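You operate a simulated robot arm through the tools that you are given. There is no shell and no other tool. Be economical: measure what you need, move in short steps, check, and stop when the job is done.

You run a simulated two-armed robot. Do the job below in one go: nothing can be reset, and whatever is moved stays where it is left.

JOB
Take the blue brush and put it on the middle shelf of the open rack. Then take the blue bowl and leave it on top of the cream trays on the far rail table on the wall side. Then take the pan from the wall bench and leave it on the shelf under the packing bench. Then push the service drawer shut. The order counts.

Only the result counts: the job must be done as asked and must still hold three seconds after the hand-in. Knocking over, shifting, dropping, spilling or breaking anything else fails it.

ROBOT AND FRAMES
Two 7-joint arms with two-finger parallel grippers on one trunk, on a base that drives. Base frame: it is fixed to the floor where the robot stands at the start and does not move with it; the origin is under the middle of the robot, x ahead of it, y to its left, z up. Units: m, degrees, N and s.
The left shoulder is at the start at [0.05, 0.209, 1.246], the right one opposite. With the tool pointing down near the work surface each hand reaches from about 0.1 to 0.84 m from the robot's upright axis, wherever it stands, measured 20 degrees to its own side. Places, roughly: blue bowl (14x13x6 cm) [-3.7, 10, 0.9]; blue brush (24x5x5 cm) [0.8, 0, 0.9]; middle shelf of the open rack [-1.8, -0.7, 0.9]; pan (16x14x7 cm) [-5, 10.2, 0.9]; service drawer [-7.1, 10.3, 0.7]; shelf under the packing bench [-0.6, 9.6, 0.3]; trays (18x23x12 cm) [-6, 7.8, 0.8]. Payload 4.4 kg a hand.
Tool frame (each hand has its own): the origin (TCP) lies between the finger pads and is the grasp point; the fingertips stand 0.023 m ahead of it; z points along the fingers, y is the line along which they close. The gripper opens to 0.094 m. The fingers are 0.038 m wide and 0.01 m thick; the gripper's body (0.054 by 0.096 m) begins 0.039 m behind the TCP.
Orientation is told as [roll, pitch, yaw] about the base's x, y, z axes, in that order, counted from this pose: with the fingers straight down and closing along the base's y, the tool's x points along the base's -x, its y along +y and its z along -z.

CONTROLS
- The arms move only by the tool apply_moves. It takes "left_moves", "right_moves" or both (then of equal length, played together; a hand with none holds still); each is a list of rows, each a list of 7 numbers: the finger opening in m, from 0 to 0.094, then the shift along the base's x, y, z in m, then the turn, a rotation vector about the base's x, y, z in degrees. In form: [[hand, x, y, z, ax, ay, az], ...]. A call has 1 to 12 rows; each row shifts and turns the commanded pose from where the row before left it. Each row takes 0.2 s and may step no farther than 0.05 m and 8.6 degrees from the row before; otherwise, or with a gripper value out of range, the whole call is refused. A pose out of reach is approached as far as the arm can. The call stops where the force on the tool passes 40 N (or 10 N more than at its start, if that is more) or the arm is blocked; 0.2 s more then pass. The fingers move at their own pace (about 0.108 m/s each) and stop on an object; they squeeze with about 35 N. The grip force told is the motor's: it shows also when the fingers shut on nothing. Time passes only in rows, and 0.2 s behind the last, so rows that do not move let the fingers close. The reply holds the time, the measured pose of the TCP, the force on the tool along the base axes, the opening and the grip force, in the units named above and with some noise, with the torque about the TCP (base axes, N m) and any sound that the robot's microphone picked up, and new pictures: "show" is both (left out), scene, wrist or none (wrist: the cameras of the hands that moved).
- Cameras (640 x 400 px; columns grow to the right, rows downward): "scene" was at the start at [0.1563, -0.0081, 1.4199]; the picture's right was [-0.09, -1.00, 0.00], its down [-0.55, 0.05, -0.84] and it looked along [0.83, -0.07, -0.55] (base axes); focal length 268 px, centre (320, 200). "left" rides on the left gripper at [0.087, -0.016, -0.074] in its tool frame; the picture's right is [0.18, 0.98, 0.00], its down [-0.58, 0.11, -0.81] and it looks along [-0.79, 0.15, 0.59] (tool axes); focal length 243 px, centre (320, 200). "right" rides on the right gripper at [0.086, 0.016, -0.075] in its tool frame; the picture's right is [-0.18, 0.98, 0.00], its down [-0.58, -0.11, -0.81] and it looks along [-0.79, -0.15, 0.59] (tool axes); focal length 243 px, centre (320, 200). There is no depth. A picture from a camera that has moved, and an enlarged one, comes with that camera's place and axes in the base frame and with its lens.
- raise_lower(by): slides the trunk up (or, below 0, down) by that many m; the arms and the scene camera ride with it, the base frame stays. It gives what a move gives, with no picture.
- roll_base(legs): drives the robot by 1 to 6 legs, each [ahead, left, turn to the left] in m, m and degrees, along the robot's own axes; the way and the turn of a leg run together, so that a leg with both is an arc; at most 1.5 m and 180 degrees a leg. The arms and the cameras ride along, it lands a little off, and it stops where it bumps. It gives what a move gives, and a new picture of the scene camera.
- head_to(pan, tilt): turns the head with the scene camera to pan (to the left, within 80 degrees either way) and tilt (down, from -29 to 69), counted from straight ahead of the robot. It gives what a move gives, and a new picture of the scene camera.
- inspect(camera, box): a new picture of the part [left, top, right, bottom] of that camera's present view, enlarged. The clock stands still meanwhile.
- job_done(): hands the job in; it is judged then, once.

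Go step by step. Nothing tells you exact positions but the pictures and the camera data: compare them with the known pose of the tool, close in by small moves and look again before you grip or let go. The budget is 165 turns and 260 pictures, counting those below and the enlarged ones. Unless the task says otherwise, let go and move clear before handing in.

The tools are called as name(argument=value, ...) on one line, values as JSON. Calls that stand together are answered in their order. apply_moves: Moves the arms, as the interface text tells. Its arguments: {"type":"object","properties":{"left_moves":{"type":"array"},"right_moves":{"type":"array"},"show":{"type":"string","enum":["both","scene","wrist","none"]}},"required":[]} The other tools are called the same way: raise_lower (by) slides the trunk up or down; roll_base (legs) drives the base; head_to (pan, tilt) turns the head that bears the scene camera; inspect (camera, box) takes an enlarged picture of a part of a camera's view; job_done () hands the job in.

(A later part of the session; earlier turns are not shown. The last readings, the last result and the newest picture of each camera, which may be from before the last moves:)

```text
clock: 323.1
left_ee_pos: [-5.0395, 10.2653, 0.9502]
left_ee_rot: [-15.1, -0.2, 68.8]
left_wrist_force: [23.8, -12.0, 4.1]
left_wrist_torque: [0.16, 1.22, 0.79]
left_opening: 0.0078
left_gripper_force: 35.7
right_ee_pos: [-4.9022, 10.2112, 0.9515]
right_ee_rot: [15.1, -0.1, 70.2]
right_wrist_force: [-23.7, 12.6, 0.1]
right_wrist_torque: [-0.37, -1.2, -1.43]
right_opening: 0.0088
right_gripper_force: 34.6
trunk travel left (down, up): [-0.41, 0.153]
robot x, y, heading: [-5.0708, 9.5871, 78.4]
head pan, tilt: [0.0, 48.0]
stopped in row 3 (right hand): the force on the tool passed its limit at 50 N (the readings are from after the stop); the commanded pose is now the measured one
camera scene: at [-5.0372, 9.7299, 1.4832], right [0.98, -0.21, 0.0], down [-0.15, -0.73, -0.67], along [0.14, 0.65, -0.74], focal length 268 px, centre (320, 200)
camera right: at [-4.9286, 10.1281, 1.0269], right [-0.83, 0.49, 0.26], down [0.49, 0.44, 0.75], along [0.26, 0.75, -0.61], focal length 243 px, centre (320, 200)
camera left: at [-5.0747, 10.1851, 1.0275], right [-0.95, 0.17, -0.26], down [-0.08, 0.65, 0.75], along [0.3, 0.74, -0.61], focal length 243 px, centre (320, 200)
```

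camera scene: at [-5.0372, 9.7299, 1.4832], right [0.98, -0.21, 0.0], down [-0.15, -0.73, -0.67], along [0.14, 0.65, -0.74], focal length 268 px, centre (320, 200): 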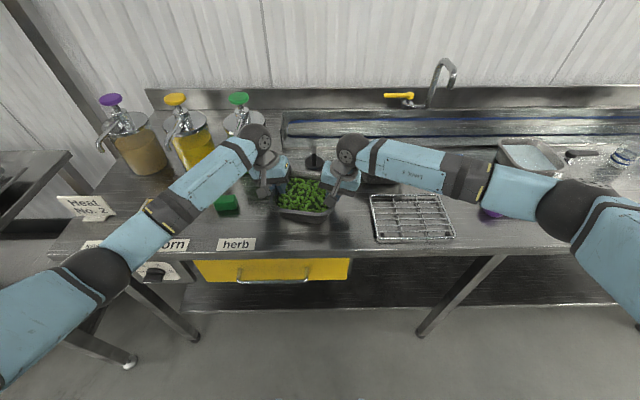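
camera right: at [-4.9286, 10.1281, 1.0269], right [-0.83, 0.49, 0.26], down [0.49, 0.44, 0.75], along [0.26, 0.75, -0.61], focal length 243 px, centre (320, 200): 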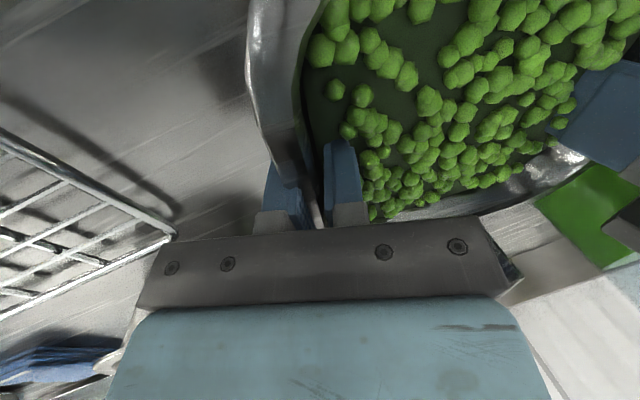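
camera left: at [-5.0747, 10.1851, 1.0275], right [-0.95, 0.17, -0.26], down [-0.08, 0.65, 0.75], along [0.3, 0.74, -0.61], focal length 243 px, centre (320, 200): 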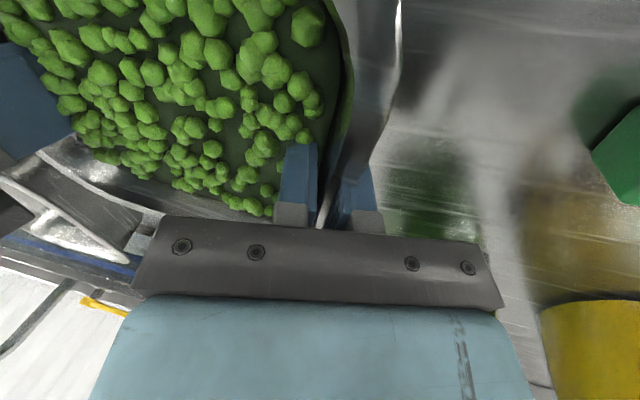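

Both sides are gripped, with the arms pulling slightly outward against each other. I'll relax them inward a few millimetres, then lift a little together.

apply_moves(left_moves=[[0.0, 0.004, -0.0015, 0, 0, 0, 0], [0.0, 0, 0, 0, 0, 0, 0]], right_moves=[[0.0, -0.004, 0.0015, 0, 0, 0, 0], [0.0, 0, 0, 0, 0, 0, 0]], show="none")

apply_moves(left_moves=[[0.0, 0, 0, 0.008, 0, 0, 0], [0.0, 0, 0, 0.012, 0, 0, 0], [0.0, 0, 0, 0.015, 0, 0, 0]], right_moves=[[0.0, 0, 0, 0.008, 0, 0, 0], [0.0, 0, 0, 0.012, 0, 0, 0], [0.0, 0, 0, 0.015, 0, 0, 0]], show="both")

```text
clock: 323.7
left_ee_pos: [-5.0397, 10.2651, 0.9507]
left_ee_rot: [-14.7, -0.3, 69.1]
left_wrist_force: [8.4, -5.7, 2.0]
left_wrist_torque: [0.55, 1.1, 0.63]
left_opening: 0.0077
left_gripper_force: 34.5
right_ee_pos: [-4.9035, 10.212, 0.9502]
right_ee_rot: [14.8, -0.1, 70.1]
right_wrist_force: [-6.3, 4.6, 8.8]
right_wrist_torque: [-1.86, -0.62, -1.13]
right_opening: 0.008
right_gripper_force: 35.7
trunk travel left (down, up): [-0.41, 0.153]
robot x, y, heading: [-5.0693, 9.5897, 78.0]
head pan, tilt: [0.0, 48.0]
```

```text
clock: 324.5
left_ee_pos: [-5.0393, 10.2663, 0.9828]
left_ee_rot: [-14.8, -0.1, 69.0]
left_wrist_force: [12.8, -10.6, -2.5]
left_wrist_torque: [0.16, 1.22, 0.67]
left_opening: 0.0074
left_gripper_force: 35.1
right_ee_pos: [-4.9018, 10.2129, 0.9838]
right_ee_rot: [14.7, -0.1, 70.1]
right_wrist_force: [-12.0, 10.6, -4.8]
right_wrist_torque: [-0.13, -1.34, -1.43]
right_opening: 0.0084
right_gripper_force: 35.4
trunk travel left (down, up): [-0.41, 0.153]
robot x, y, heading: [-5.067, 9.5902, 78.3]
head pan, tilt: [0.0, 48.0]
camera scene: at [-5.0371, 9.7309, 1.483], right [0.98, -0.21, 0.0], down [-0.15, -0.73, -0.67], along [0.14, 0.65, -0.74], focal length 268 px, centre (320, 200)
camera right: at [-4.9287, 10.13, 1.0604], right [-0.83, 0.5, 0.25], down [0.49, 0.44, 0.75], along [0.26, 0.75, -0.61], focal length 243 px, centre (320, 200)
camera left: at [-5.0739, 10.1862, 1.0602], right [-0.95, 0.17, -0.25], down [-0.08, 0.65, 0.75], along [0.29, 0.74, -0.61], focal length 243 px, centre (320, 200)
```

scene: 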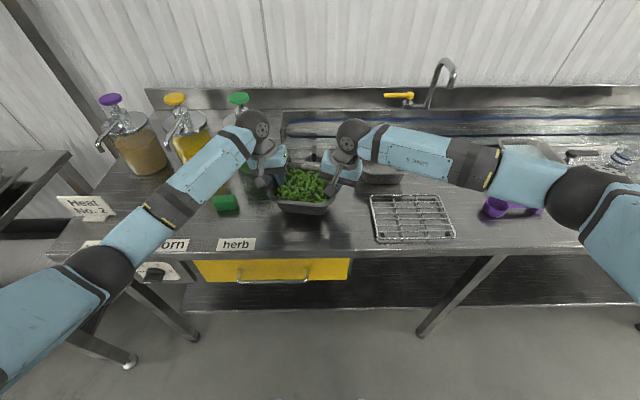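
right: 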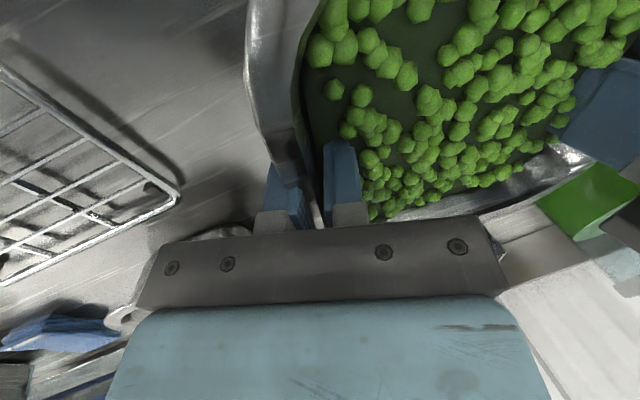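
left: 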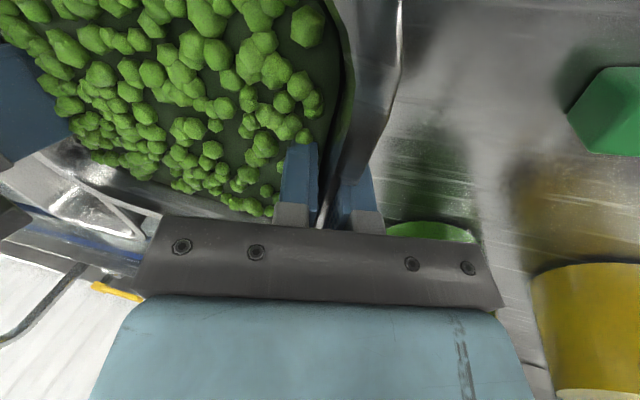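

The pan is up and level, weighing about 0.75 kg between both hands. I'll raise it and bring it closer to me.

apply_moves(left_moves=[[0.0, 0, 0, 0.03, 0, 0, 0], [0.0, 0, 0, 0.03, 0, 0, 0], [0.0, 0, 0, 0.03, 0, 0, 0], [0.0, -0.006, -0.03, 0.01, 0, 0, 0], [0.0, -0.006, -0.03, 0.0, 0, 0, 0], [0.0, -0.006, -0.03, 0, 0, 0, 0], [0.0, -0.006, -0.03, 0, 0, 0, 0], [0.0, -0.006, -0.03, 0, 0, 0, 0], [0.0, -0.006, -0.03, 0, 0, 0, 0]], right_moves=[[0.0, 0, 0, 0.03, 0, 0, 0], [0.0, 0, 0, 0.03, 0, 0, 0], [0.0, 0, 0, 0.03, 0, 0, 0], [0.0, -0.006, -0.03, 0.01, 0, 0, 0], [0.0, -0.006, -0.03, 0.0, 0, 0, 0], [0.0, -0.006, -0.03, 0, 0, 0, 0], [0.0, -0.006, -0.03, 0, 0, 0, 0], [0.0, -0.006, -0.03, 0, 0, 0, 0], [0.0, -0.006, -0.03, 0, 0, 0, 0]], show="scene")

roll_base(legs=[[-0.75, 0, 0]])

```text
clock: 326.5
left_ee_pos: [-5.0768, 10.0839, 1.0873]
left_ee_rot: [-14.8, -0.3, 69.1]
left_wrist_force: [16.7, -5.1, -3.8]
left_wrist_torque: [1.09, 0.88, 1.39]
left_opening: 0.0082
left_gripper_force: 35.1
right_ee_pos: [-4.9383, 10.0306, 1.0868]
right_ee_rot: [14.9, 0.0, 70.1]
right_wrist_force: [-16.5, 3.6, -3.9]
right_wrist_torque: [-1.01, -0.93, -1.08]
right_opening: 0.0076
right_gripper_force: 35.3
trunk travel left (down, up): [-0.41, 0.153]
robot x, y, heading: [-5.0639, 9.5854, 78.4]
head pan, tilt: [0.0, 48.0]
camera scene: at [-5.0377, 9.7289, 1.4834], right [0.98, -0.21, 0.0], down [-0.15, -0.73, -0.67], along [0.14, 0.66, -0.74], focal length 268 px, centre (320, 200)
```

scene: 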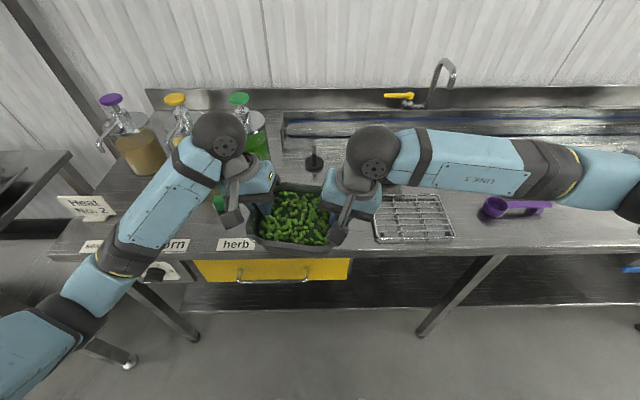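

```text
clock: 330.5
left_ee_pos: [-5.232, 9.3474, 1.0875]
left_ee_rot: [-14.9, -0.1, 69.7]
left_wrist_force: [12.4, -2.8, -4.2]
left_wrist_torque: [0.39, 1.18, 1.35]
left_opening: 0.008
left_gripper_force: 35.2
right_ee_pos: [-5.0943, 9.2956, 1.0851]
right_ee_rot: [14.8, -0.1, 70.7]
right_wrist_force: [-13.2, 3.2, -3.7]
right_wrist_torque: [-0.33, -1.23, -1.05]
right_opening: 0.0074
right_gripper_force: 35.1
trunk travel left (down, up): [-0.41, 0.153]
robot x, y, heading: [-5.2203, 8.8449, 78.6]
head pan, tilt: [0.0, 48.0]
camera scene: at [-5.1896, 8.9923, 1.4831], right [0.98, -0.2, 0.0], down [-0.15, -0.73, -0.67], along [0.13, 0.66, -0.74], focal length 268 px, centre (320, 200)
```

scene: 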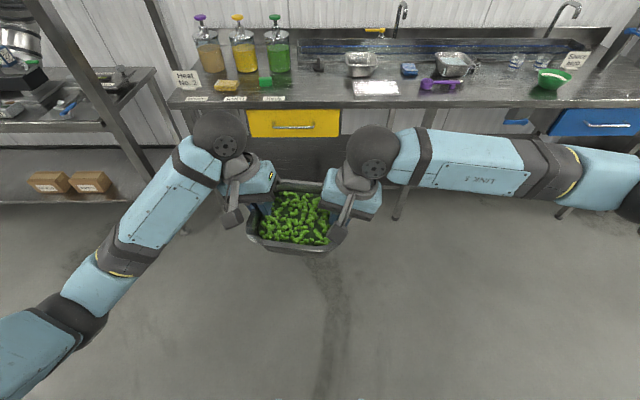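

The pan is steady. I'll strafe right along the aisle to the packing bench.

roll_base(legs=[[0, -1.5, 0], [0, -1.5, 0], [0, -1.3, 0]])

head_to(pan=0, tilt=35)

```text
clock: 367.8
left_ee_pos: [-1.0292, 8.5515, 1.0872]
left_ee_rot: [-14.8, 0.0, 69.8]
left_wrist_force: [-6.1, 2.1, -2.6]
left_wrist_torque: [0.42, 1.17, 0.85]
left_opening: 0.0074
left_gripper_force: 34.7
right_ee_pos: [-0.8903, 8.5007, 1.0847]
right_ee_rot: [14.7, 0.0, 71.0]
right_wrist_force: [6.3, -1.3, -4.1]
right_wrist_torque: [-0.34, -1.27, -1.0]
right_opening: 0.0076
right_gripper_force: 35.1
trunk travel left (down, up): [-0.41, 0.153]
robot x, y, heading: [-1.013, 8.0525, 79.1]
head pan, tilt: [0.0, 48.0]
camera scene: at [-0.9848, 8.1981, 1.4831], right [0.98, -0.19, 0.0], down [-0.14, -0.73, -0.67], along [0.13, 0.66, -0.74], focal length 268 px, centre (320, 200)
```

scene: 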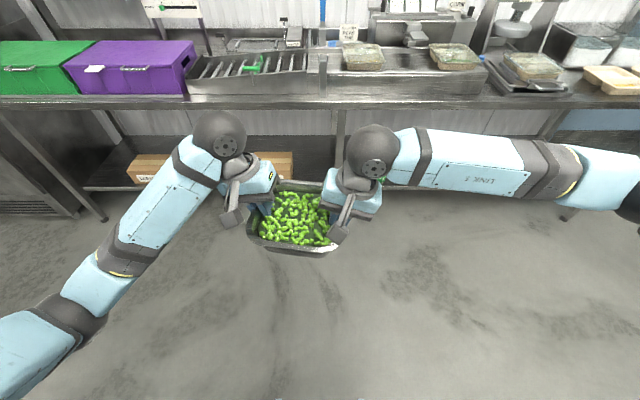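

```text
clock: 368.5
left_ee_pos: [-1.0304, 8.5533, 1.0872]
left_ee_rot: [-14.8, -0.1, 70.0]
left_wrist_force: [4.7, -1.3, -3.8]
left_wrist_torque: [0.37, 1.09, 1.18]
left_opening: 0.0075
left_gripper_force: 35.0
right_ee_pos: [-0.8915, 8.5019, 1.0846]
right_ee_rot: [14.7, 0.0, 71.0]
right_wrist_force: [-4.9, 1.8, -5.3]
right_wrist_torque: [-0.3, -1.26, -1.05]
right_opening: 0.0078
right_gripper_force: 35.0
trunk travel left (down, up): [-0.41, 0.153]
robot x, y, heading: [-1.0138, 8.0528, 79.2]
head pan, tilt: [0.0, 35.0]
camera scene: at [-0.983, 8.2071, 1.5021], right [0.98, -0.19, 0.0], down [-0.11, -0.56, -0.82], along [0.16, 0.8, -0.57], focal length 268 px, centre (320, 200)
```

scene: 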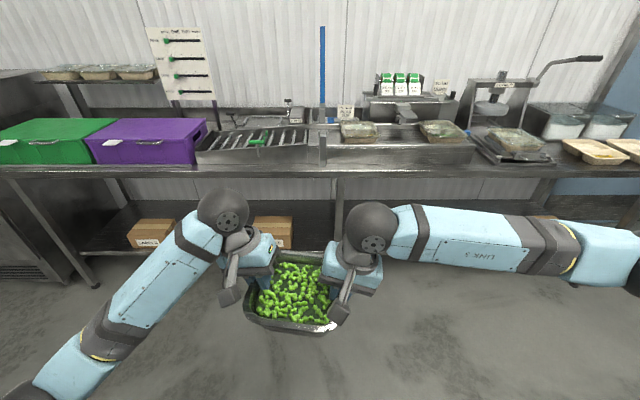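

The shelf's free stretch lies between the two small green cups, around (-0.13, 9.4). I'll strafe right 0.65 m and lower the trunk fully to look under the bench.

roll_base(legs=[[0, -0.65, 0]])

raise_lower(by=-0.4)

head_to(pan=0, tilt=30)

```text
clock: 374.8
left_ee_pos: [-0.3769, 8.4242, 1.087]
left_ee_rot: [-14.9, -0.1, 69.6]
left_wrist_force: [-0.4, 1.2, -3.8]
left_wrist_torque: [0.42, 1.14, 1.11]
left_opening: 0.0074
left_gripper_force: 35.1
right_ee_pos: [-0.2387, 8.373, 1.0839]
right_ee_rot: [14.7, 0.0, 70.5]
right_wrist_force: [0.7, -1.5, -5.5]
right_wrist_torque: [-0.35, -1.22, -0.96]
right_opening: 0.0076
right_gripper_force: 34.9
trunk travel left (down, up): [-0.41, 0.153]
robot x, y, heading: [-0.362, 7.9246, 78.6]
head pan, tilt: [0.0, 35.0]
camera scene: at [-0.3328, 8.0789, 1.5021], right [0.98, -0.2, 0.0], down [-0.11, -0.56, -0.82], along [0.16, 0.8, -0.57], focal length 268 px, centre (320, 200)
```

scene: 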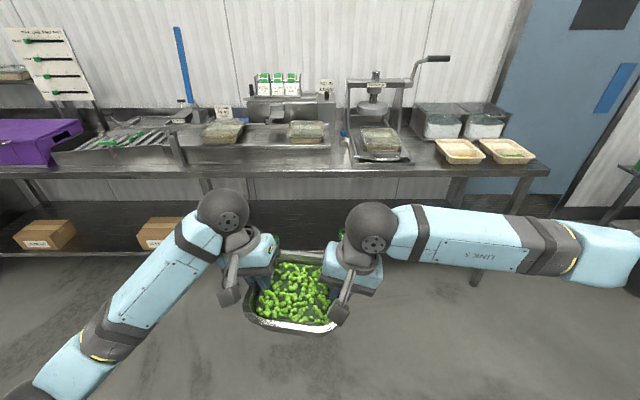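

```text
clock: 378.6
left_ee_pos: [-0.3776, 8.4238, 0.6875]
left_ee_rot: [-14.8, -0.2, 69.6]
left_wrist_force: [4.2, -0.6, -3.9]
left_wrist_torque: [0.36, 1.1, 1.06]
left_opening: 0.0073
left_gripper_force: 34.4
right_ee_pos: [-0.2386, 8.3732, 0.6856]
right_ee_rot: [14.7, 0.0, 70.6]
right_wrist_force: [-4.2, 0.2, -5.0]
right_wrist_torque: [-0.33, -1.21, -0.94]
right_opening: 0.0076
right_gripper_force: 34.7
trunk travel left (down, up): [-0.01, 0.553]
robot x, y, heading: [-0.3605, 7.9262, 78.6]
head pan, tilt: [0.0, 35.0]
```

```text
clock: 379.3
left_ee_pos: [-0.3767, 8.4238, 0.6865]
left_ee_rot: [-14.7, -0.1, 69.7]
left_wrist_force: [3.3, -1.2, -3.1]
left_wrist_torque: [0.37, 1.13, 1.1]
left_opening: 0.0075
left_gripper_force: 35.2
right_ee_pos: [-0.2385, 8.3727, 0.685]
right_ee_rot: [14.7, 0.0, 70.7]
right_wrist_force: [-5.3, 0.2, -4.6]
right_wrist_torque: [-0.34, -1.21, -0.95]
right_opening: 0.0077
right_gripper_force: 35.3
trunk travel left (down, up): [-0.01, 0.553]
robot x, y, heading: [-0.3631, 7.9248, 78.7]
head pan, tilt: [0.0, 30.0]
camera scene: at [-0.3324, 8.081, 1.1099], right [0.98, -0.2, 0.0], down [-0.1, -0.49, -0.87], along [0.17, 0.85, -0.5], focal length 268 px, centre (320, 200)
```

scene: 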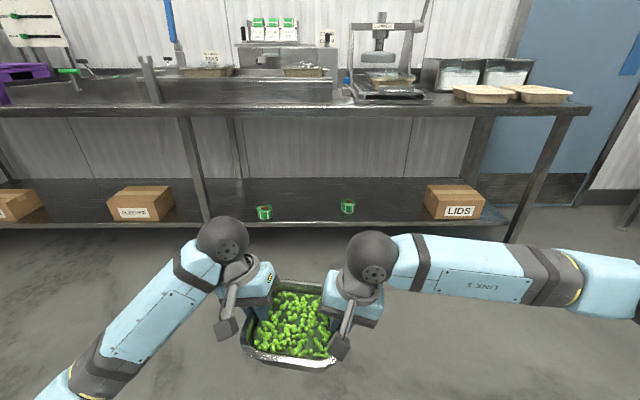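

I have a clear view: between the two cups (x ≈ -0.35 to 0.03) the shelf is free, and its front edge is at y ≈ 9.25, z ≈ 0.29. I'll lower the pan with both hands, then drive in under the bench.

apply_moves(left_moves=[[0.0, 0, 0, -0.03, 0, 0, 0], [0.0, 0, 0, -0.03, 0, 0, 0], [0.0, 0, 0, -0.03, 0, 0, 0], [0.0, 0, 0, -0.03, 0, 0, 0], [0.0, 0, 0, -0.03, 0, 0, 0], [0.0, 0, 0, -0.03, 0, 0, 0], [0.0, 0, 0, -0.03, 0, 0, 0], [0.0, 0, 0, -0.03, 0, 0, 0], [0.0, 0, 0, -0.02, 0, 0, 0]], right_moves=[[0.0, 0, 0, -0.03, 0, 0, 0], [0.0, 0, 0, -0.03, 0, 0, 0], [0.0, 0, 0, -0.03, 0, 0, 0], [0.0, 0, 0, -0.03, 0, 0, 0], [0.0, 0, 0, -0.03, 0, 0, 0], [0.0, 0, 0, -0.03, 0, 0, 0], [0.0, 0, 0, -0.03, 0, 0, 0], [0.0, 0, 0, -0.03, 0, 0, 0], [0.0, 0, 0, -0.02, 0, 0, 0]], show="scene")

```text
clock: 381.3
left_ee_pos: [-0.3757, 8.4244, 0.425]
left_ee_rot: [-14.8, -0.1, 69.5]
left_wrist_force: [19.7, -10.3, -2.8]
left_wrist_torque: [0.14, 1.07, 1.05]
left_opening: 0.0073
left_gripper_force: 34.9
right_ee_pos: [-0.2372, 8.3724, 0.4234]
right_ee_rot: [14.7, 0.0, 70.6]
right_wrist_force: [-19.2, 9.4, -5.7]
right_wrist_torque: [-0.09, -1.27, -1.44]
right_opening: 0.0075
right_gripper_force: 34.5
trunk travel left (down, up): [-0.01, 0.553]
robot x, y, heading: [-0.3624, 7.9285, 78.7]
head pan, tilt: [0.0, 30.0]
camera scene: at [-0.3324, 8.0811, 1.1099], right [0.98, -0.2, 0.0], down [-0.1, -0.49, -0.87], along [0.17, 0.85, -0.5], focal length 268 px, centre (320, 200)
```

scene: 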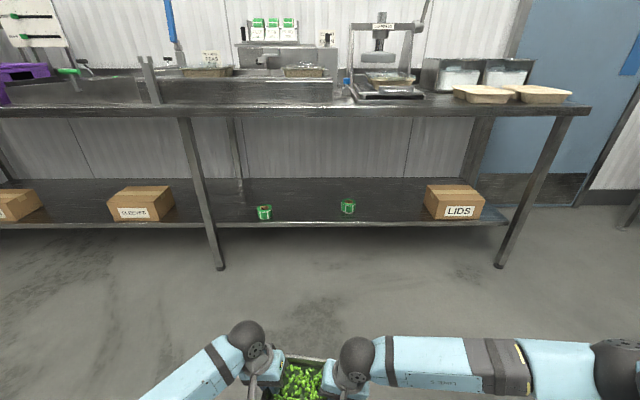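

The pan is low and level. I'll drive forward in steps, checking clearances.

roll_base(legs=[[0.6, 0, 0]])

head_to(pan=0, tilt=42)

```text
clock: 384.7
left_ee_pos: [-0.2605, 9.0151, 0.4267]
left_ee_rot: [-14.8, -0.1, 69.7]
left_wrist_force: [25.7, -14.7, -3.5]
left_wrist_torque: [0.01, 1.04, 0.83]
left_opening: 0.0071
left_gripper_force: 35.1
right_ee_pos: [-0.1219, 8.9635, 0.4252]
right_ee_rot: [14.7, 0.0, 70.8]
right_wrist_force: [-25.4, 13.6, -4.9]
right_wrist_torque: [0.03, -1.25, -1.43]
right_opening: 0.0079
right_gripper_force: 34.8
trunk travel left (down, up): [-0.01, 0.553]
robot x, y, heading: [-0.2481, 8.5169, 78.6]
head pan, tilt: [0.0, 30.0]
camera scene: at [-0.2154, 8.6718, 1.1099], right [0.98, -0.19, 0.0], down [-0.1, -0.49, -0.87], along [0.17, 0.85, -0.5], focal length 268 px, centre (320, 200)
```

scene: 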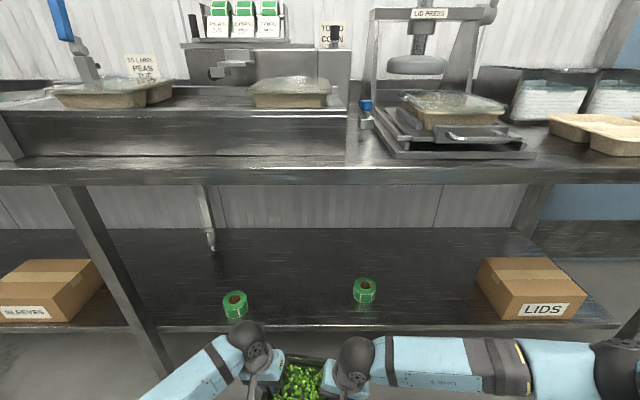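

```text
clock: 385.4
left_ee_pos: [-0.2594, 9.0148, 0.4243]
left_ee_rot: [-14.8, -0.1, 69.7]
left_wrist_force: [5.9, -4.4, -2.7]
left_wrist_torque: [0.54, 1.01, 0.96]
left_opening: 0.0072
left_gripper_force: 35.0
right_ee_pos: [-0.122, 8.963, 0.4242]
right_ee_rot: [14.7, 0.0, 70.8]
right_wrist_force: [-6.2, 3.7, -4.4]
right_wrist_torque: [-0.51, -1.11, -1.2]
right_opening: 0.0076
right_gripper_force: 35.1
trunk travel left (down, up): [-0.01, 0.553]
robot x, y, heading: [-0.247, 8.5188, 78.6]
head pan, tilt: [0.0, 42.0]
camera scene: at [-0.2167, 8.6651, 1.0917], right [0.98, -0.19, 0.0], down [-0.13, -0.66, -0.74], along [0.14, 0.73, -0.67], focal length 268 px, centre (320, 200)
```

scene: 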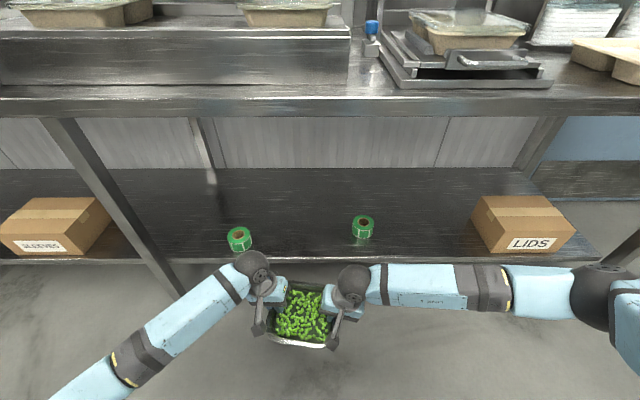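

The two green things are label rolls, and the free gap is centred at x ≈ -0.155. I'll shift left 4 cm and drive ahead 0.3 m.

roll_base(legs=[[0, 0.04, 0], [0.3, 0, 0]])

head_to(pan=0, tilt=55)

```text
clock: 388.1
left_ee_pos: [-0.2393, 9.3185, 0.4253]
left_ee_rot: [-14.8, -0.1, 69.6]
left_wrist_force: [6.8, -4.4, -4.0]
left_wrist_torque: [0.36, 1.05, 0.91]
left_opening: 0.007
left_gripper_force: 34.7
right_ee_pos: [-0.1026, 9.2672, 0.4232]
right_ee_rot: [14.7, -0.1, 70.6]
right_wrist_force: [-6.9, 5.5, -5.8]
right_wrist_torque: [-0.33, -1.18, -1.21]
right_opening: 0.0076
right_gripper_force: 34.9
trunk travel left (down, up): [-0.01, 0.553]
robot x, y, heading: [-0.226, 8.8192, 78.8]
head pan, tilt: [0.0, 42.0]
camera scene: at [-0.1971, 8.9685, 1.0916], right [0.98, -0.2, 0.0], down [-0.13, -0.66, -0.74], along [0.15, 0.73, -0.67], focal length 268 px, centre (320, 200)
```

scene: 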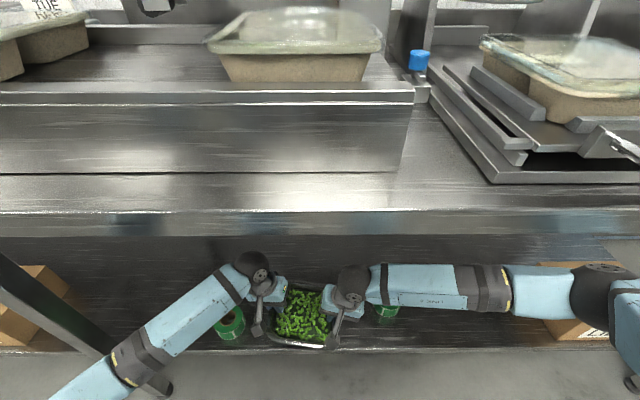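

```text
clock: 388.9
left_ee_pos: [-0.2403, 9.3183, 0.4256]
left_ee_rot: [-14.7, -0.1, 69.6]
left_wrist_force: [5.5, -3.5, -4.0]
left_wrist_torque: [0.5, 1.02, 0.95]
left_opening: 0.007
left_gripper_force: 34.9
right_ee_pos: [-0.1014, 9.267, 0.4232]
right_ee_rot: [14.7, -0.1, 70.6]
right_wrist_force: [-6.4, 2.9, -4.4]
right_wrist_torque: [-0.46, -1.09, -1.14]
right_opening: 0.0075
right_gripper_force: 35.3
trunk travel left (down, up): [-0.01, 0.553]
robot x, y, heading: [-0.2249, 8.8195, 78.4]
head pan, tilt: [0.0, 55.0]
camera scene: at [-0.1993, 8.9573, 1.0739], right [0.98, -0.2, 0.0], down [-0.16, -0.8, -0.57], along [0.11, 0.56, -0.82], focal length 268 px, centre (320, 200)
```

scene: 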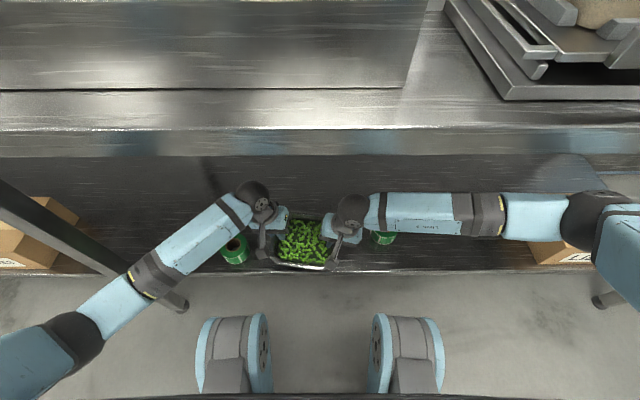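

The pan is over the shelf edge. I'll reach 8 cm further in with both hands, keeping it level.

apply_moves(left_moves=[[0.0, 0.004, 0.0196, 0, 0, 0, 0], [0.0, 0.004, 0.0196, 0, 0, 0, 0], [0.0, 0.004, 0.0196, 0, 0, 0, 0], [0.0, 0.004, 0.0196, 0, 0, 0, 0]], right_moves=[[0.0, 0.004, 0.0196, 0, 0, 0, 0], [0.0, 0.004, 0.0196, 0, 0, 0, 0], [0.0, 0.004, 0.0196, 0, 0, 0, 0], [0.0, 0.004, 0.0196, 0, 0, 0, 0]], show="both")

```text
clock: 389.9
left_ee_pos: [-0.2222, 9.3977, 0.4251]
left_ee_rot: [-14.9, 0.0, 69.4]
left_wrist_force: [2.2, -8.4, -2.3]
left_wrist_torque: [0.03, 1.08, 0.49]
left_opening: 0.007
left_gripper_force: 35.1
right_ee_pos: [-0.0855, 9.3455, 0.4251]
right_ee_rot: [14.7, 0.0, 70.6]
right_wrist_force: [-2.8, 8.5, -5.2]
right_wrist_torque: [-0.05, -1.36, -1.47]
right_opening: 0.008
right_gripper_force: 35.4
trunk travel left (down, up): [-0.01, 0.553]
robot x, y, heading: [-0.227, 8.8211, 78.8]
head pan, tilt: [0.0, 55.0]
camera scene: at [-0.1993, 8.9573, 1.0739], right [0.98, -0.2, 0.0], down [-0.16, -0.8, -0.57], along [0.11, 0.56, -0.82], focal length 268 px, centre (320, 200)
camera right: at [-0.1111, 9.2621, 0.5014], right [-0.84, 0.49, 0.25], down [0.49, 0.44, 0.75], along [0.26, 0.75, -0.61], focal length 243 px, centre (320, 200)
camera left: at [-0.2578, 9.3169, 0.5021], right [-0.95, 0.16, -0.25], down [-0.09, 0.65, 0.75], along [0.29, 0.74, -0.61], focal length 243 px, centre (320, 200)
```

scene: 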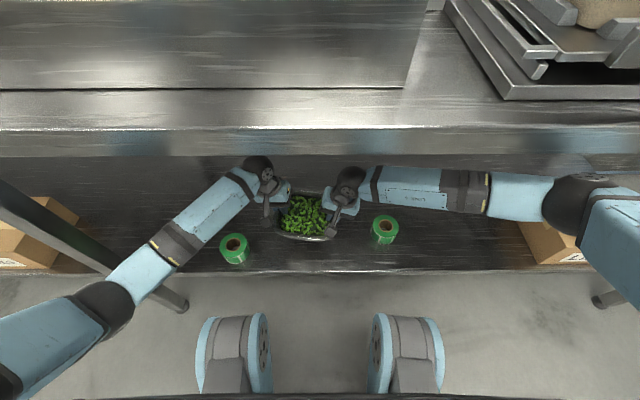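
right: 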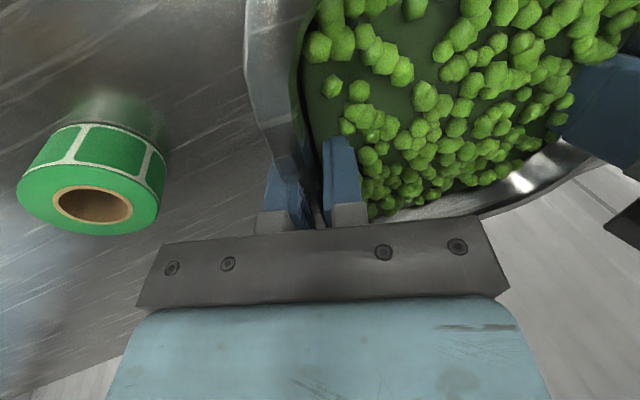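
left: 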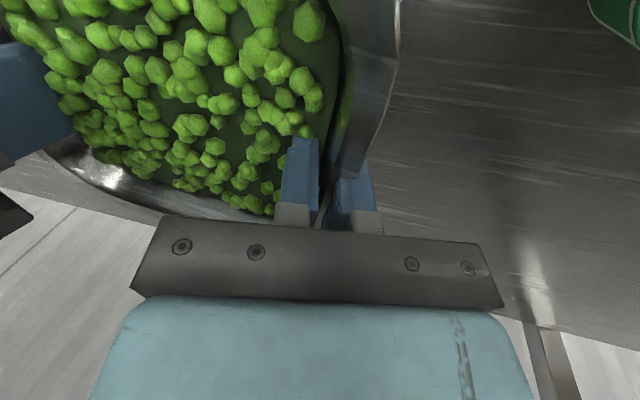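

The pan is well inside, between the two rolls. I'll lower it gently until the shelf takes the weight.

apply_moves(left_moves=[[0.0, 0, 0, -0.02, 0, 0, 0], [0.0, 0, 0, -0.015, 0, 0, 0]], right_moves=[[0.0, 0, 0, -0.02, 0, 0, 0], [0.0, 0, 0, -0.015, 0, 0, 0]], show="none")

apply_moves(left_moves=[[0.0, 0, 0, -0.006, 0, 0, 0], [0.0, 0, 0, -0.006, 0, 0, 0]], right_moves=[[0.0, 0, 0, -0.006, 0, 0, 0], [0.0, 0, 0, -0.006, 0, 0, 0]], show="scene")

```text
clock: 390.5
left_ee_pos: [-0.2237, 9.3964, 0.39]
left_ee_rot: [-14.9, -0.1, 69.5]
left_wrist_force: [9.1, -11.6, -2.5]
left_wrist_torque: [-0.18, 1.18, 0.41]
left_opening: 0.0069
left_gripper_force: 34.6
right_ee_pos: [-0.0861, 9.344, 0.3893]
right_ee_rot: [14.8, 0.0, 70.6]
right_wrist_force: [-8.3, 11.2, -5.1]
right_wrist_torque: [0.19, -1.39, -1.47]
right_opening: 0.0081
right_gripper_force: 34.7
trunk travel left (down, up): [-0.01, 0.553]
robot x, y, heading: [-0.2289, 8.8193, 78.4]
head pan, tilt: [0.0, 55.0]
```

```text
clock: 391.1
left_ee_pos: [-0.2241, 9.3969, 0.3782]
left_ee_rot: [-14.7, -0.1, 69.6]
left_wrist_force: [9.3, -10.9, -2.9]
left_wrist_torque: [0.0, 1.16, 0.44]
left_opening: 0.0069
left_gripper_force: 35.1
right_ee_pos: [-0.0868, 9.345, 0.3771]
right_ee_rot: [14.9, 0.0, 70.6]
right_wrist_force: [-8.5, 10.3, -4.7]
right_wrist_torque: [0.07, -1.27, -1.39]
right_opening: 0.008
right_gripper_force: 35.0
trunk travel left (down, up): [-0.01, 0.553]
robot x, y, heading: [-0.2267, 8.8191, 78.5]
head pan, tilt: [0.0, 55.0]
camera scene: at [-0.1993, 8.9573, 1.0739], right [0.98, -0.2, 0.0], down [-0.16, -0.8, -0.57], along [0.11, 0.56, -0.82], focal length 268 px, centre (320, 200)
```

scene: 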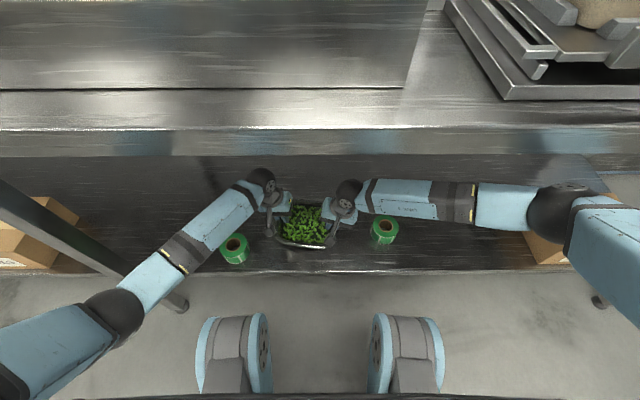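

There's no contact yet. I'll lower further in small steps.

apply_moves(left_moves=[[0.0, 0, 0, -0.006, 0, 0, 0], [0.0, 0, 0, -0.006, 0, 0, 0]], right_moves=[[0.0, 0, 0, -0.006, 0, 0, 0], [0.0, 0, 0, -0.006, 0, 0, 0]], show="none")

apply_moves(left_moves=[[0.0, 0, 0, -0.006, 0, 0, 0]], right_moves=[[0.0, 0, 0, -0.006, 0, 0, 0]], show="none")

inspect(camera="scene", box=[440, 140, 640, 300])

```text
clock: 391.7
left_ee_pos: [-0.2259, 9.3966, 0.3664]
left_ee_rot: [-14.8, 0.0, 69.6]
left_wrist_force: [11.2, -13.5, -2.9]
left_wrist_torque: [0.37, 1.0, 0.23]
left_opening: 0.007
left_gripper_force: 34.8
right_ee_pos: [-0.0863, 9.3454, 0.3647]
right_ee_rot: [14.8, 0.0, 70.7]
right_wrist_force: [-10.7, 13.4, -4.6]
right_wrist_torque: [-0.37, -1.16, -1.36]
right_opening: 0.0077
right_gripper_force: 35.5
trunk travel left (down, up): [-0.01, 0.553]
robot x, y, heading: [-0.2282, 8.8199, 78.9]
head pan, tilt: [0.0, 55.0]
```

```text
clock: 392.1
left_ee_pos: [-0.2258, 9.397, 0.3597]
left_ee_rot: [-14.8, -0.2, 69.7]
left_wrist_force: [10.4, -11.2, -3.7]
left_wrist_torque: [0.22, 1.12, 0.22]
left_opening: 0.007
left_gripper_force: 35.0
right_ee_pos: [-0.0864, 9.3447, 0.3576]
right_ee_rot: [14.7, 0.0, 70.6]
right_wrist_force: [-11.1, 11.5, -4.4]
right_wrist_torque: [-0.21, -1.2, -1.2]
right_opening: 0.0076
right_gripper_force: 34.8
trunk travel left (down, up): [-0.01, 0.553]
robot x, y, heading: [-0.2266, 8.8202, 78.8]
head pan, tilt: [0.0, 55.0]
```

```text
2.50 times, centred on (540, 220) of scene
camera zoom: at [-0.1993, 8.9573, 1.0739], right [0.98, -0.2, 0.0], down [-0.16, -0.8, -0.57], along [0.11, 0.56, -0.82], focal length 671 px, centre (-230, 150)
```

zoom: 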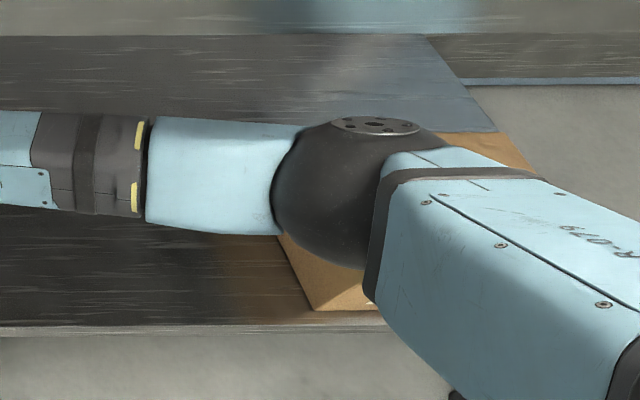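

The elbow sits just inside the LIDS box without touching. I'll continue with small steps, since the shelf should be within a centimetre or two.

apply_moves(left_moves=[[0.0, 0, 0, -0.005, 0, 0, 0]], right_moves=[[0.0, 0, 0, -0.005, 0, 0, 0]], show="none")

apply_moves(left_moves=[[0.0, 0, 0, -0.005, 0, 0, 0]], right_moves=[[0.0, 0, 0, -0.005, 0, 0, 0]], show="none")

apply_moves(left_moves=[[0.0, 0, 0, -0.005, 0, 0, 0]], right_moves=[[0.0, 0, 0, -0.005, 0, 0, 0]], show="both")

```text
clock: 392.5
left_ee_pos: [-0.2235, 9.3977, 0.3555]
left_ee_rot: [-14.8, -0.1, 69.6]
left_wrist_force: [9.8, -13.9, -0.8]
left_wrist_torque: [0.59, 0.96, -0.36]
left_opening: 0.0069
left_gripper_force: 35.6
right_ee_pos: [-0.0863, 9.3442, 0.3547]
right_ee_rot: [14.7, 0.0, 70.7]
right_wrist_force: [-9.6, 14.0, -4.0]
right_wrist_torque: [-0.74, -0.98, -1.18]
right_opening: 0.0078
right_gripper_force: 34.9
trunk travel left (down, up): [-0.01, 0.553]
robot x, y, heading: [-0.2267, 8.8223, 78.6]
head pan, tilt: [0.0, 55.0]
```

```text
clock: 392.9
left_ee_pos: [-0.2239, 9.3987, 0.3546]
left_ee_rot: [-14.7, -0.4, 69.6]
left_wrist_force: [6.6, -9.9, 18.9]
left_wrist_torque: [-1.02, 1.48, 0.64]
left_opening: 0.0074
left_gripper_force: 35.4
right_ee_pos: [-0.0854, 9.3458, 0.3527]
right_ee_rot: [14.8, 0.0, 70.5]
right_wrist_force: [-4.4, 5.3, 13.7]
right_wrist_torque: [-1.75, -0.62, -1.11]
right_opening: 0.0079
right_gripper_force: 35.1
trunk travel left (down, up): [-0.01, 0.553]
robot x, y, heading: [-0.2264, 8.8239, 78.9]
head pan, tilt: [0.0, 55.0]
```

```text
clock: 393.3
left_ee_pos: [-0.2234, 9.3982, 0.3537]
left_ee_rot: [-14.8, -0.8, 69.6]
left_wrist_force: [3.6, -5.3, 38.9]
left_wrist_torque: [-0.09, 1.22, 0.89]
left_opening: 0.0075
left_gripper_force: 35.1
right_ee_pos: [-0.0853, 9.3457, 0.351]
right_ee_rot: [15.0, -0.5, 70.7]
right_wrist_force: [4.9, -5.2, 34.8]
right_wrist_torque: [-0.7, -1.08, -1.28]
right_opening: 0.008
right_gripper_force: 34.8
trunk travel left (down, up): [-0.01, 0.553]
robot x, y, heading: [-0.2239, 8.8193, 78.8]
head pan, tilt: [0.0, 55.0]
camera scene: at [-0.1998, 8.9513, 1.0761], right [0.98, -0.2, 0.0], down [-0.16, -0.8, -0.58], along [0.11, 0.57, -0.82], focal length 268 px, centre (320, 200)
camera right: at [-0.1114, 9.262, 0.4274], right [-0.84, 0.49, 0.25], down [0.49, 0.44, 0.76], along [0.26, 0.76, -0.6], focal length 243 px, centre (320, 200)
camera left: at [-0.2576, 9.317, 0.4286], right [-0.95, 0.16, -0.25], down [-0.09, 0.64, 0.76], along [0.29, 0.75, -0.6], focal length 243 px, centre (320, 200)
```

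scene: 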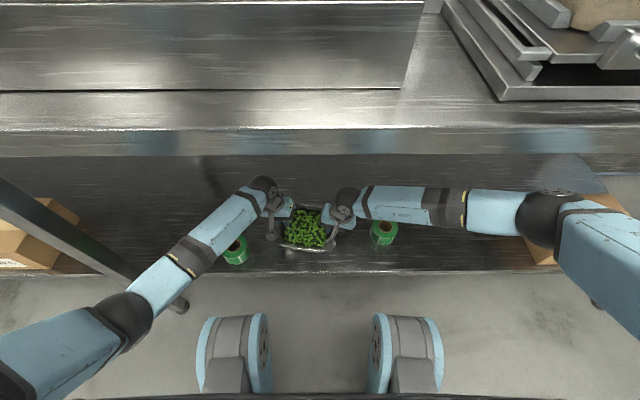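
right: 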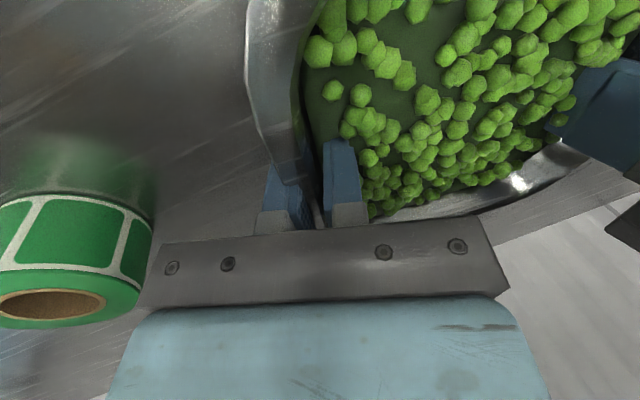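
left: 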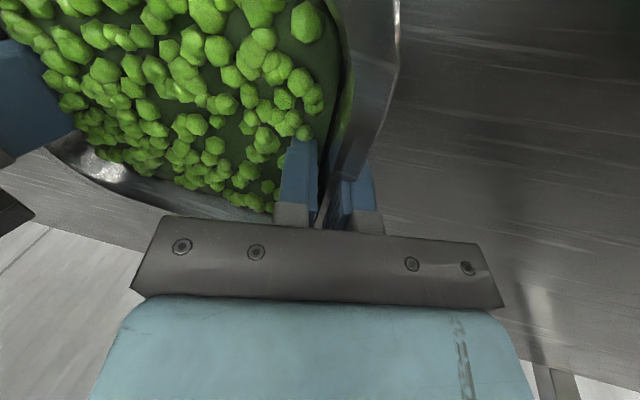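

The pan is resting on the shelf. I'll unload the force and open both hands in place.

apply_moves(left_moves=[[0.0, 0, 0, 0.008, 0, 0, 0], [0.02, 0, 0, 0, 0, 0, 0], [0.035, 0, 0, 0, 0, 0, 0], [0.045, 0, 0, 0, 0, 0, 0], [0.045, 0, 0, 0, 0, 0, 0]], right_moves=[[0.0, 0, 0, 0.008, 0, 0, 0], [0.02, 0, 0, 0, 0, 0, 0], [0.035, 0, 0, 0, 0, 0, 0], [0.045, 0, 0, 0, 0, 0, 0], [0.045, 0, 0, 0, 0, 0, 0]], show="both")

```text
clock: 394.5
left_ee_pos: [-0.2244, 9.3976, 0.3535]
left_ee_rot: [-14.8, -0.1, 69.6]
left_wrist_force: [-0.2, 1.0, 1.0]
left_wrist_torque: [0.02, 0.01, 0.02]
left_opening: 0.0451
left_gripper_force: 0.1
right_ee_pos: [-0.0858, 9.3445, 0.3517]
right_ee_rot: [14.8, 0.0, 70.6]
right_wrist_force: [0.5, 0.5, -0.1]
right_wrist_torque: [0.0, 0.0, -0.01]
right_opening: 0.0448
right_gripper_force: 0.0
trunk travel left (down, up): [-0.01, 0.553]
robot x, y, heading: [-0.2298, 8.8167, 78.8]
head pan, tilt: [0.0, 55.0]
camera scene: at [-0.1994, 8.9567, 1.074], right [0.98, -0.2, 0.0], down [-0.16, -0.8, -0.57], along [0.11, 0.56, -0.82], focal length 268 px, centre (320, 200)
camera right: at [-0.1115, 9.2616, 0.429], right [-0.84, 0.49, 0.25], down [0.49, 0.45, 0.75], along [0.26, 0.75, -0.61], focal length 243 px, centre (320, 200)
camera left: at [-0.2582, 9.3158, 0.4301], right [-0.95, 0.16, -0.25], down [-0.09, 0.65, 0.75], along [0.28, 0.74, -0.61], focal length 243 px, centre (320, 200)
```

scene: 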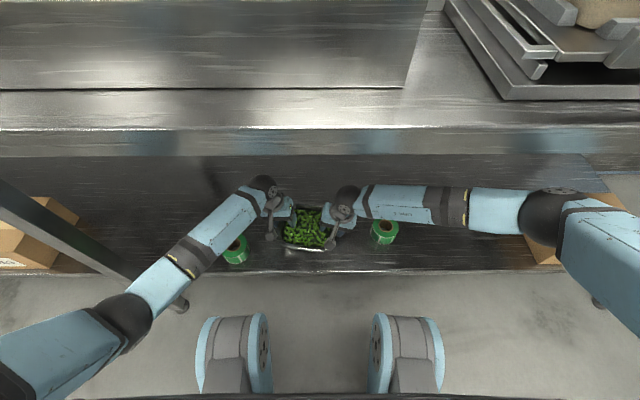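
right: 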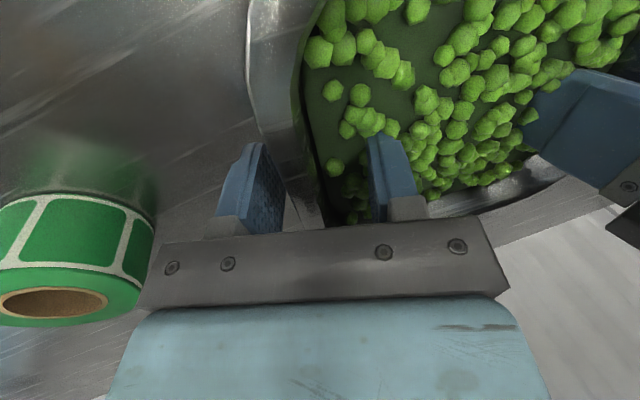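
left: 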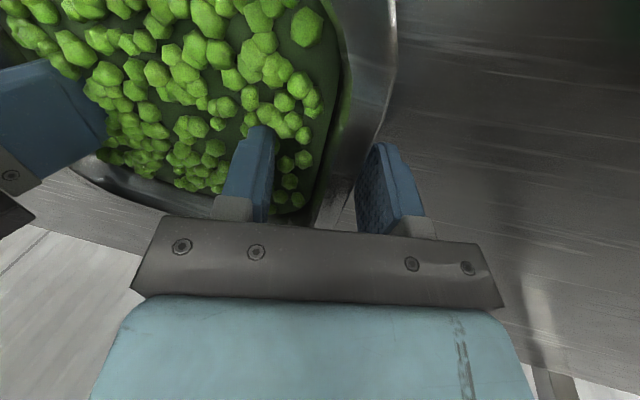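

Both hands are free of the rim. I'll raise them along their axes above the rim, then back out.

apply_moves(left_moves=[[0.045, -0.005, 0.002, 0.02, 0, 0, 0], [0.045, -0.007, 0.0026, 0.029, 0, 0, 0], [0.045, -0.007, 0.0026, 0.029, 0, 0, 0], [0.045, 0, 0, 0.015, 0, 0, 0]], right_moves=[[0.045, 0.005, -0.002, 0.02, 0, 0, 0], [0.045, 0.007, -0.0026, 0.029, 0, 0, 0], [0.045, 0.007, -0.0026, 0.029, 0, 0, 0], [0.045, 0, 0, 0.015, 0, 0, 0]], show="scene")

roll_base(legs=[[-0.45, 0, 0]])

head_to(pan=0, tilt=38)

```text
clock: 395.5
left_ee_pos: [-0.2432, 9.404, 0.4447]
left_ee_rot: [-14.8, -0.1, 69.6]
left_wrist_force: [0.4, 0.4, -0.6]
left_wrist_torque: [0.01, 0.0, 0.01]
left_opening: 0.045
left_gripper_force: 0.1
right_ee_pos: [-0.0679, 9.3392, 0.4456]
right_ee_rot: [14.7, 0.0, 70.5]
right_wrist_force: [-0.4, -0.6, -0.3]
right_wrist_torque: [-0.03, -0.01, -0.02]
right_opening: 0.0448
right_gripper_force: 0.1
trunk travel left (down, up): [-0.01, 0.553]
robot x, y, heading: [-0.2272, 8.8198, 78.6]
head pan, tilt: [0.0, 55.0]
camera scene: at [-0.1994, 8.9567, 1.074], right [0.98, -0.2, 0.0], down [-0.16, -0.8, -0.57], along [0.11, 0.56, -0.82], focal length 268 px, centre (320, 200)
```

scene: 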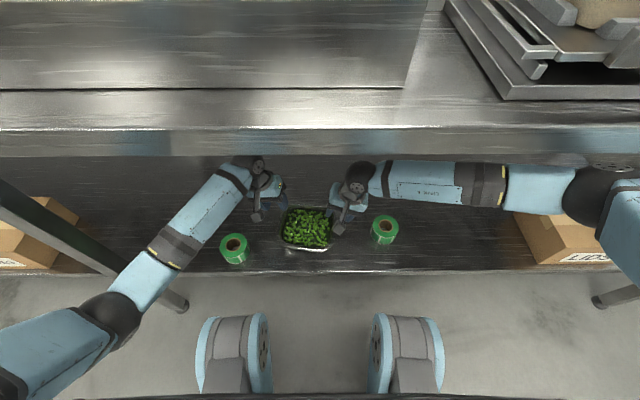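

```text
clock: 398.1
left_ee_pos: [-0.3309, 8.97, 0.4457]
left_ee_rot: [-14.8, -0.1, 70.0]
left_wrist_force: [0.3, 0.7, 0.4]
left_wrist_torque: [0.03, 0.01, 0.03]
left_opening: 0.0446
left_gripper_force: 0.1
right_ee_pos: [-0.1572, 8.9059, 0.4442]
right_ee_rot: [14.7, -0.1, 70.9]
right_wrist_force: [-0.1, -0.7, 0.4]
right_wrist_torque: [-0.01, 0.0, -0.01]
right_opening: 0.045
right_gripper_force: 0.1
trunk travel left (down, up): [-0.01, 0.553]
robot x, y, heading: [-0.3116, 8.3853, 79.0]
head pan, tilt: [0.0, 55.0]
camera scene: at [-0.2855, 8.5231, 1.074], right [0.98, -0.19, 0.0], down [-0.16, -0.8, -0.57], along [0.11, 0.56, -0.82], focal length 268 px, centre (320, 200)
```

scene: 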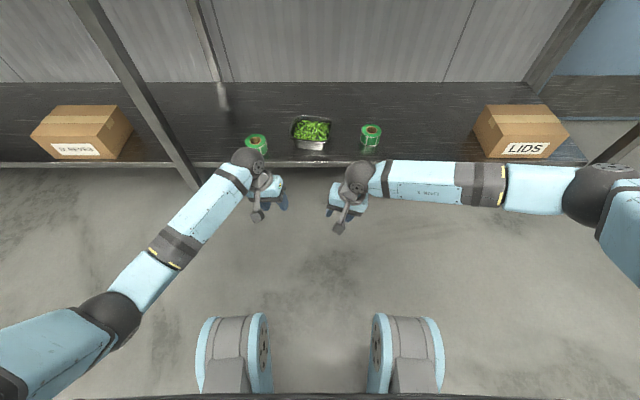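

```text
clock: 398.9
left_ee_pos: [-0.3313, 8.9701, 0.4443]
left_ee_rot: [-14.8, -0.1, 69.9]
left_wrist_force: [-0.2, -0.8, 0.2]
left_wrist_torque: [0.0, 0.02, 0.02]
left_opening: 0.045
left_gripper_force: 0.1
right_ee_pos: [-0.1565, 8.9057, 0.4449]
right_ee_rot: [14.7, 0.0, 71.0]
right_wrist_force: [-0.4, 0.0, -0.4]
right_wrist_torque: [0.01, 0.0, 0.0]
right_opening: 0.0453
right_gripper_force: 0.1
trunk travel left (down, up): [-0.01, 0.553]
robot x, y, heading: [-0.3093, 8.3853, 79.1]
head pan, tilt: [0.0, 38.0]
camera scene: at [-0.2828, 8.5371, 1.0976], right [0.98, -0.19, 0.0], down [-0.12, -0.61, -0.79], along [0.15, 0.77, -0.62], focal length 268 px, centre (320, 200)
```

scene: 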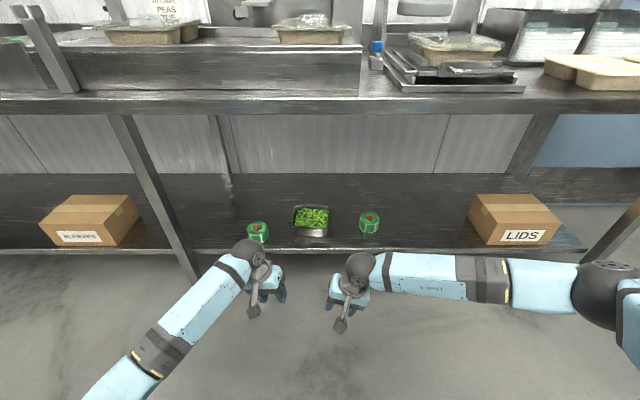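

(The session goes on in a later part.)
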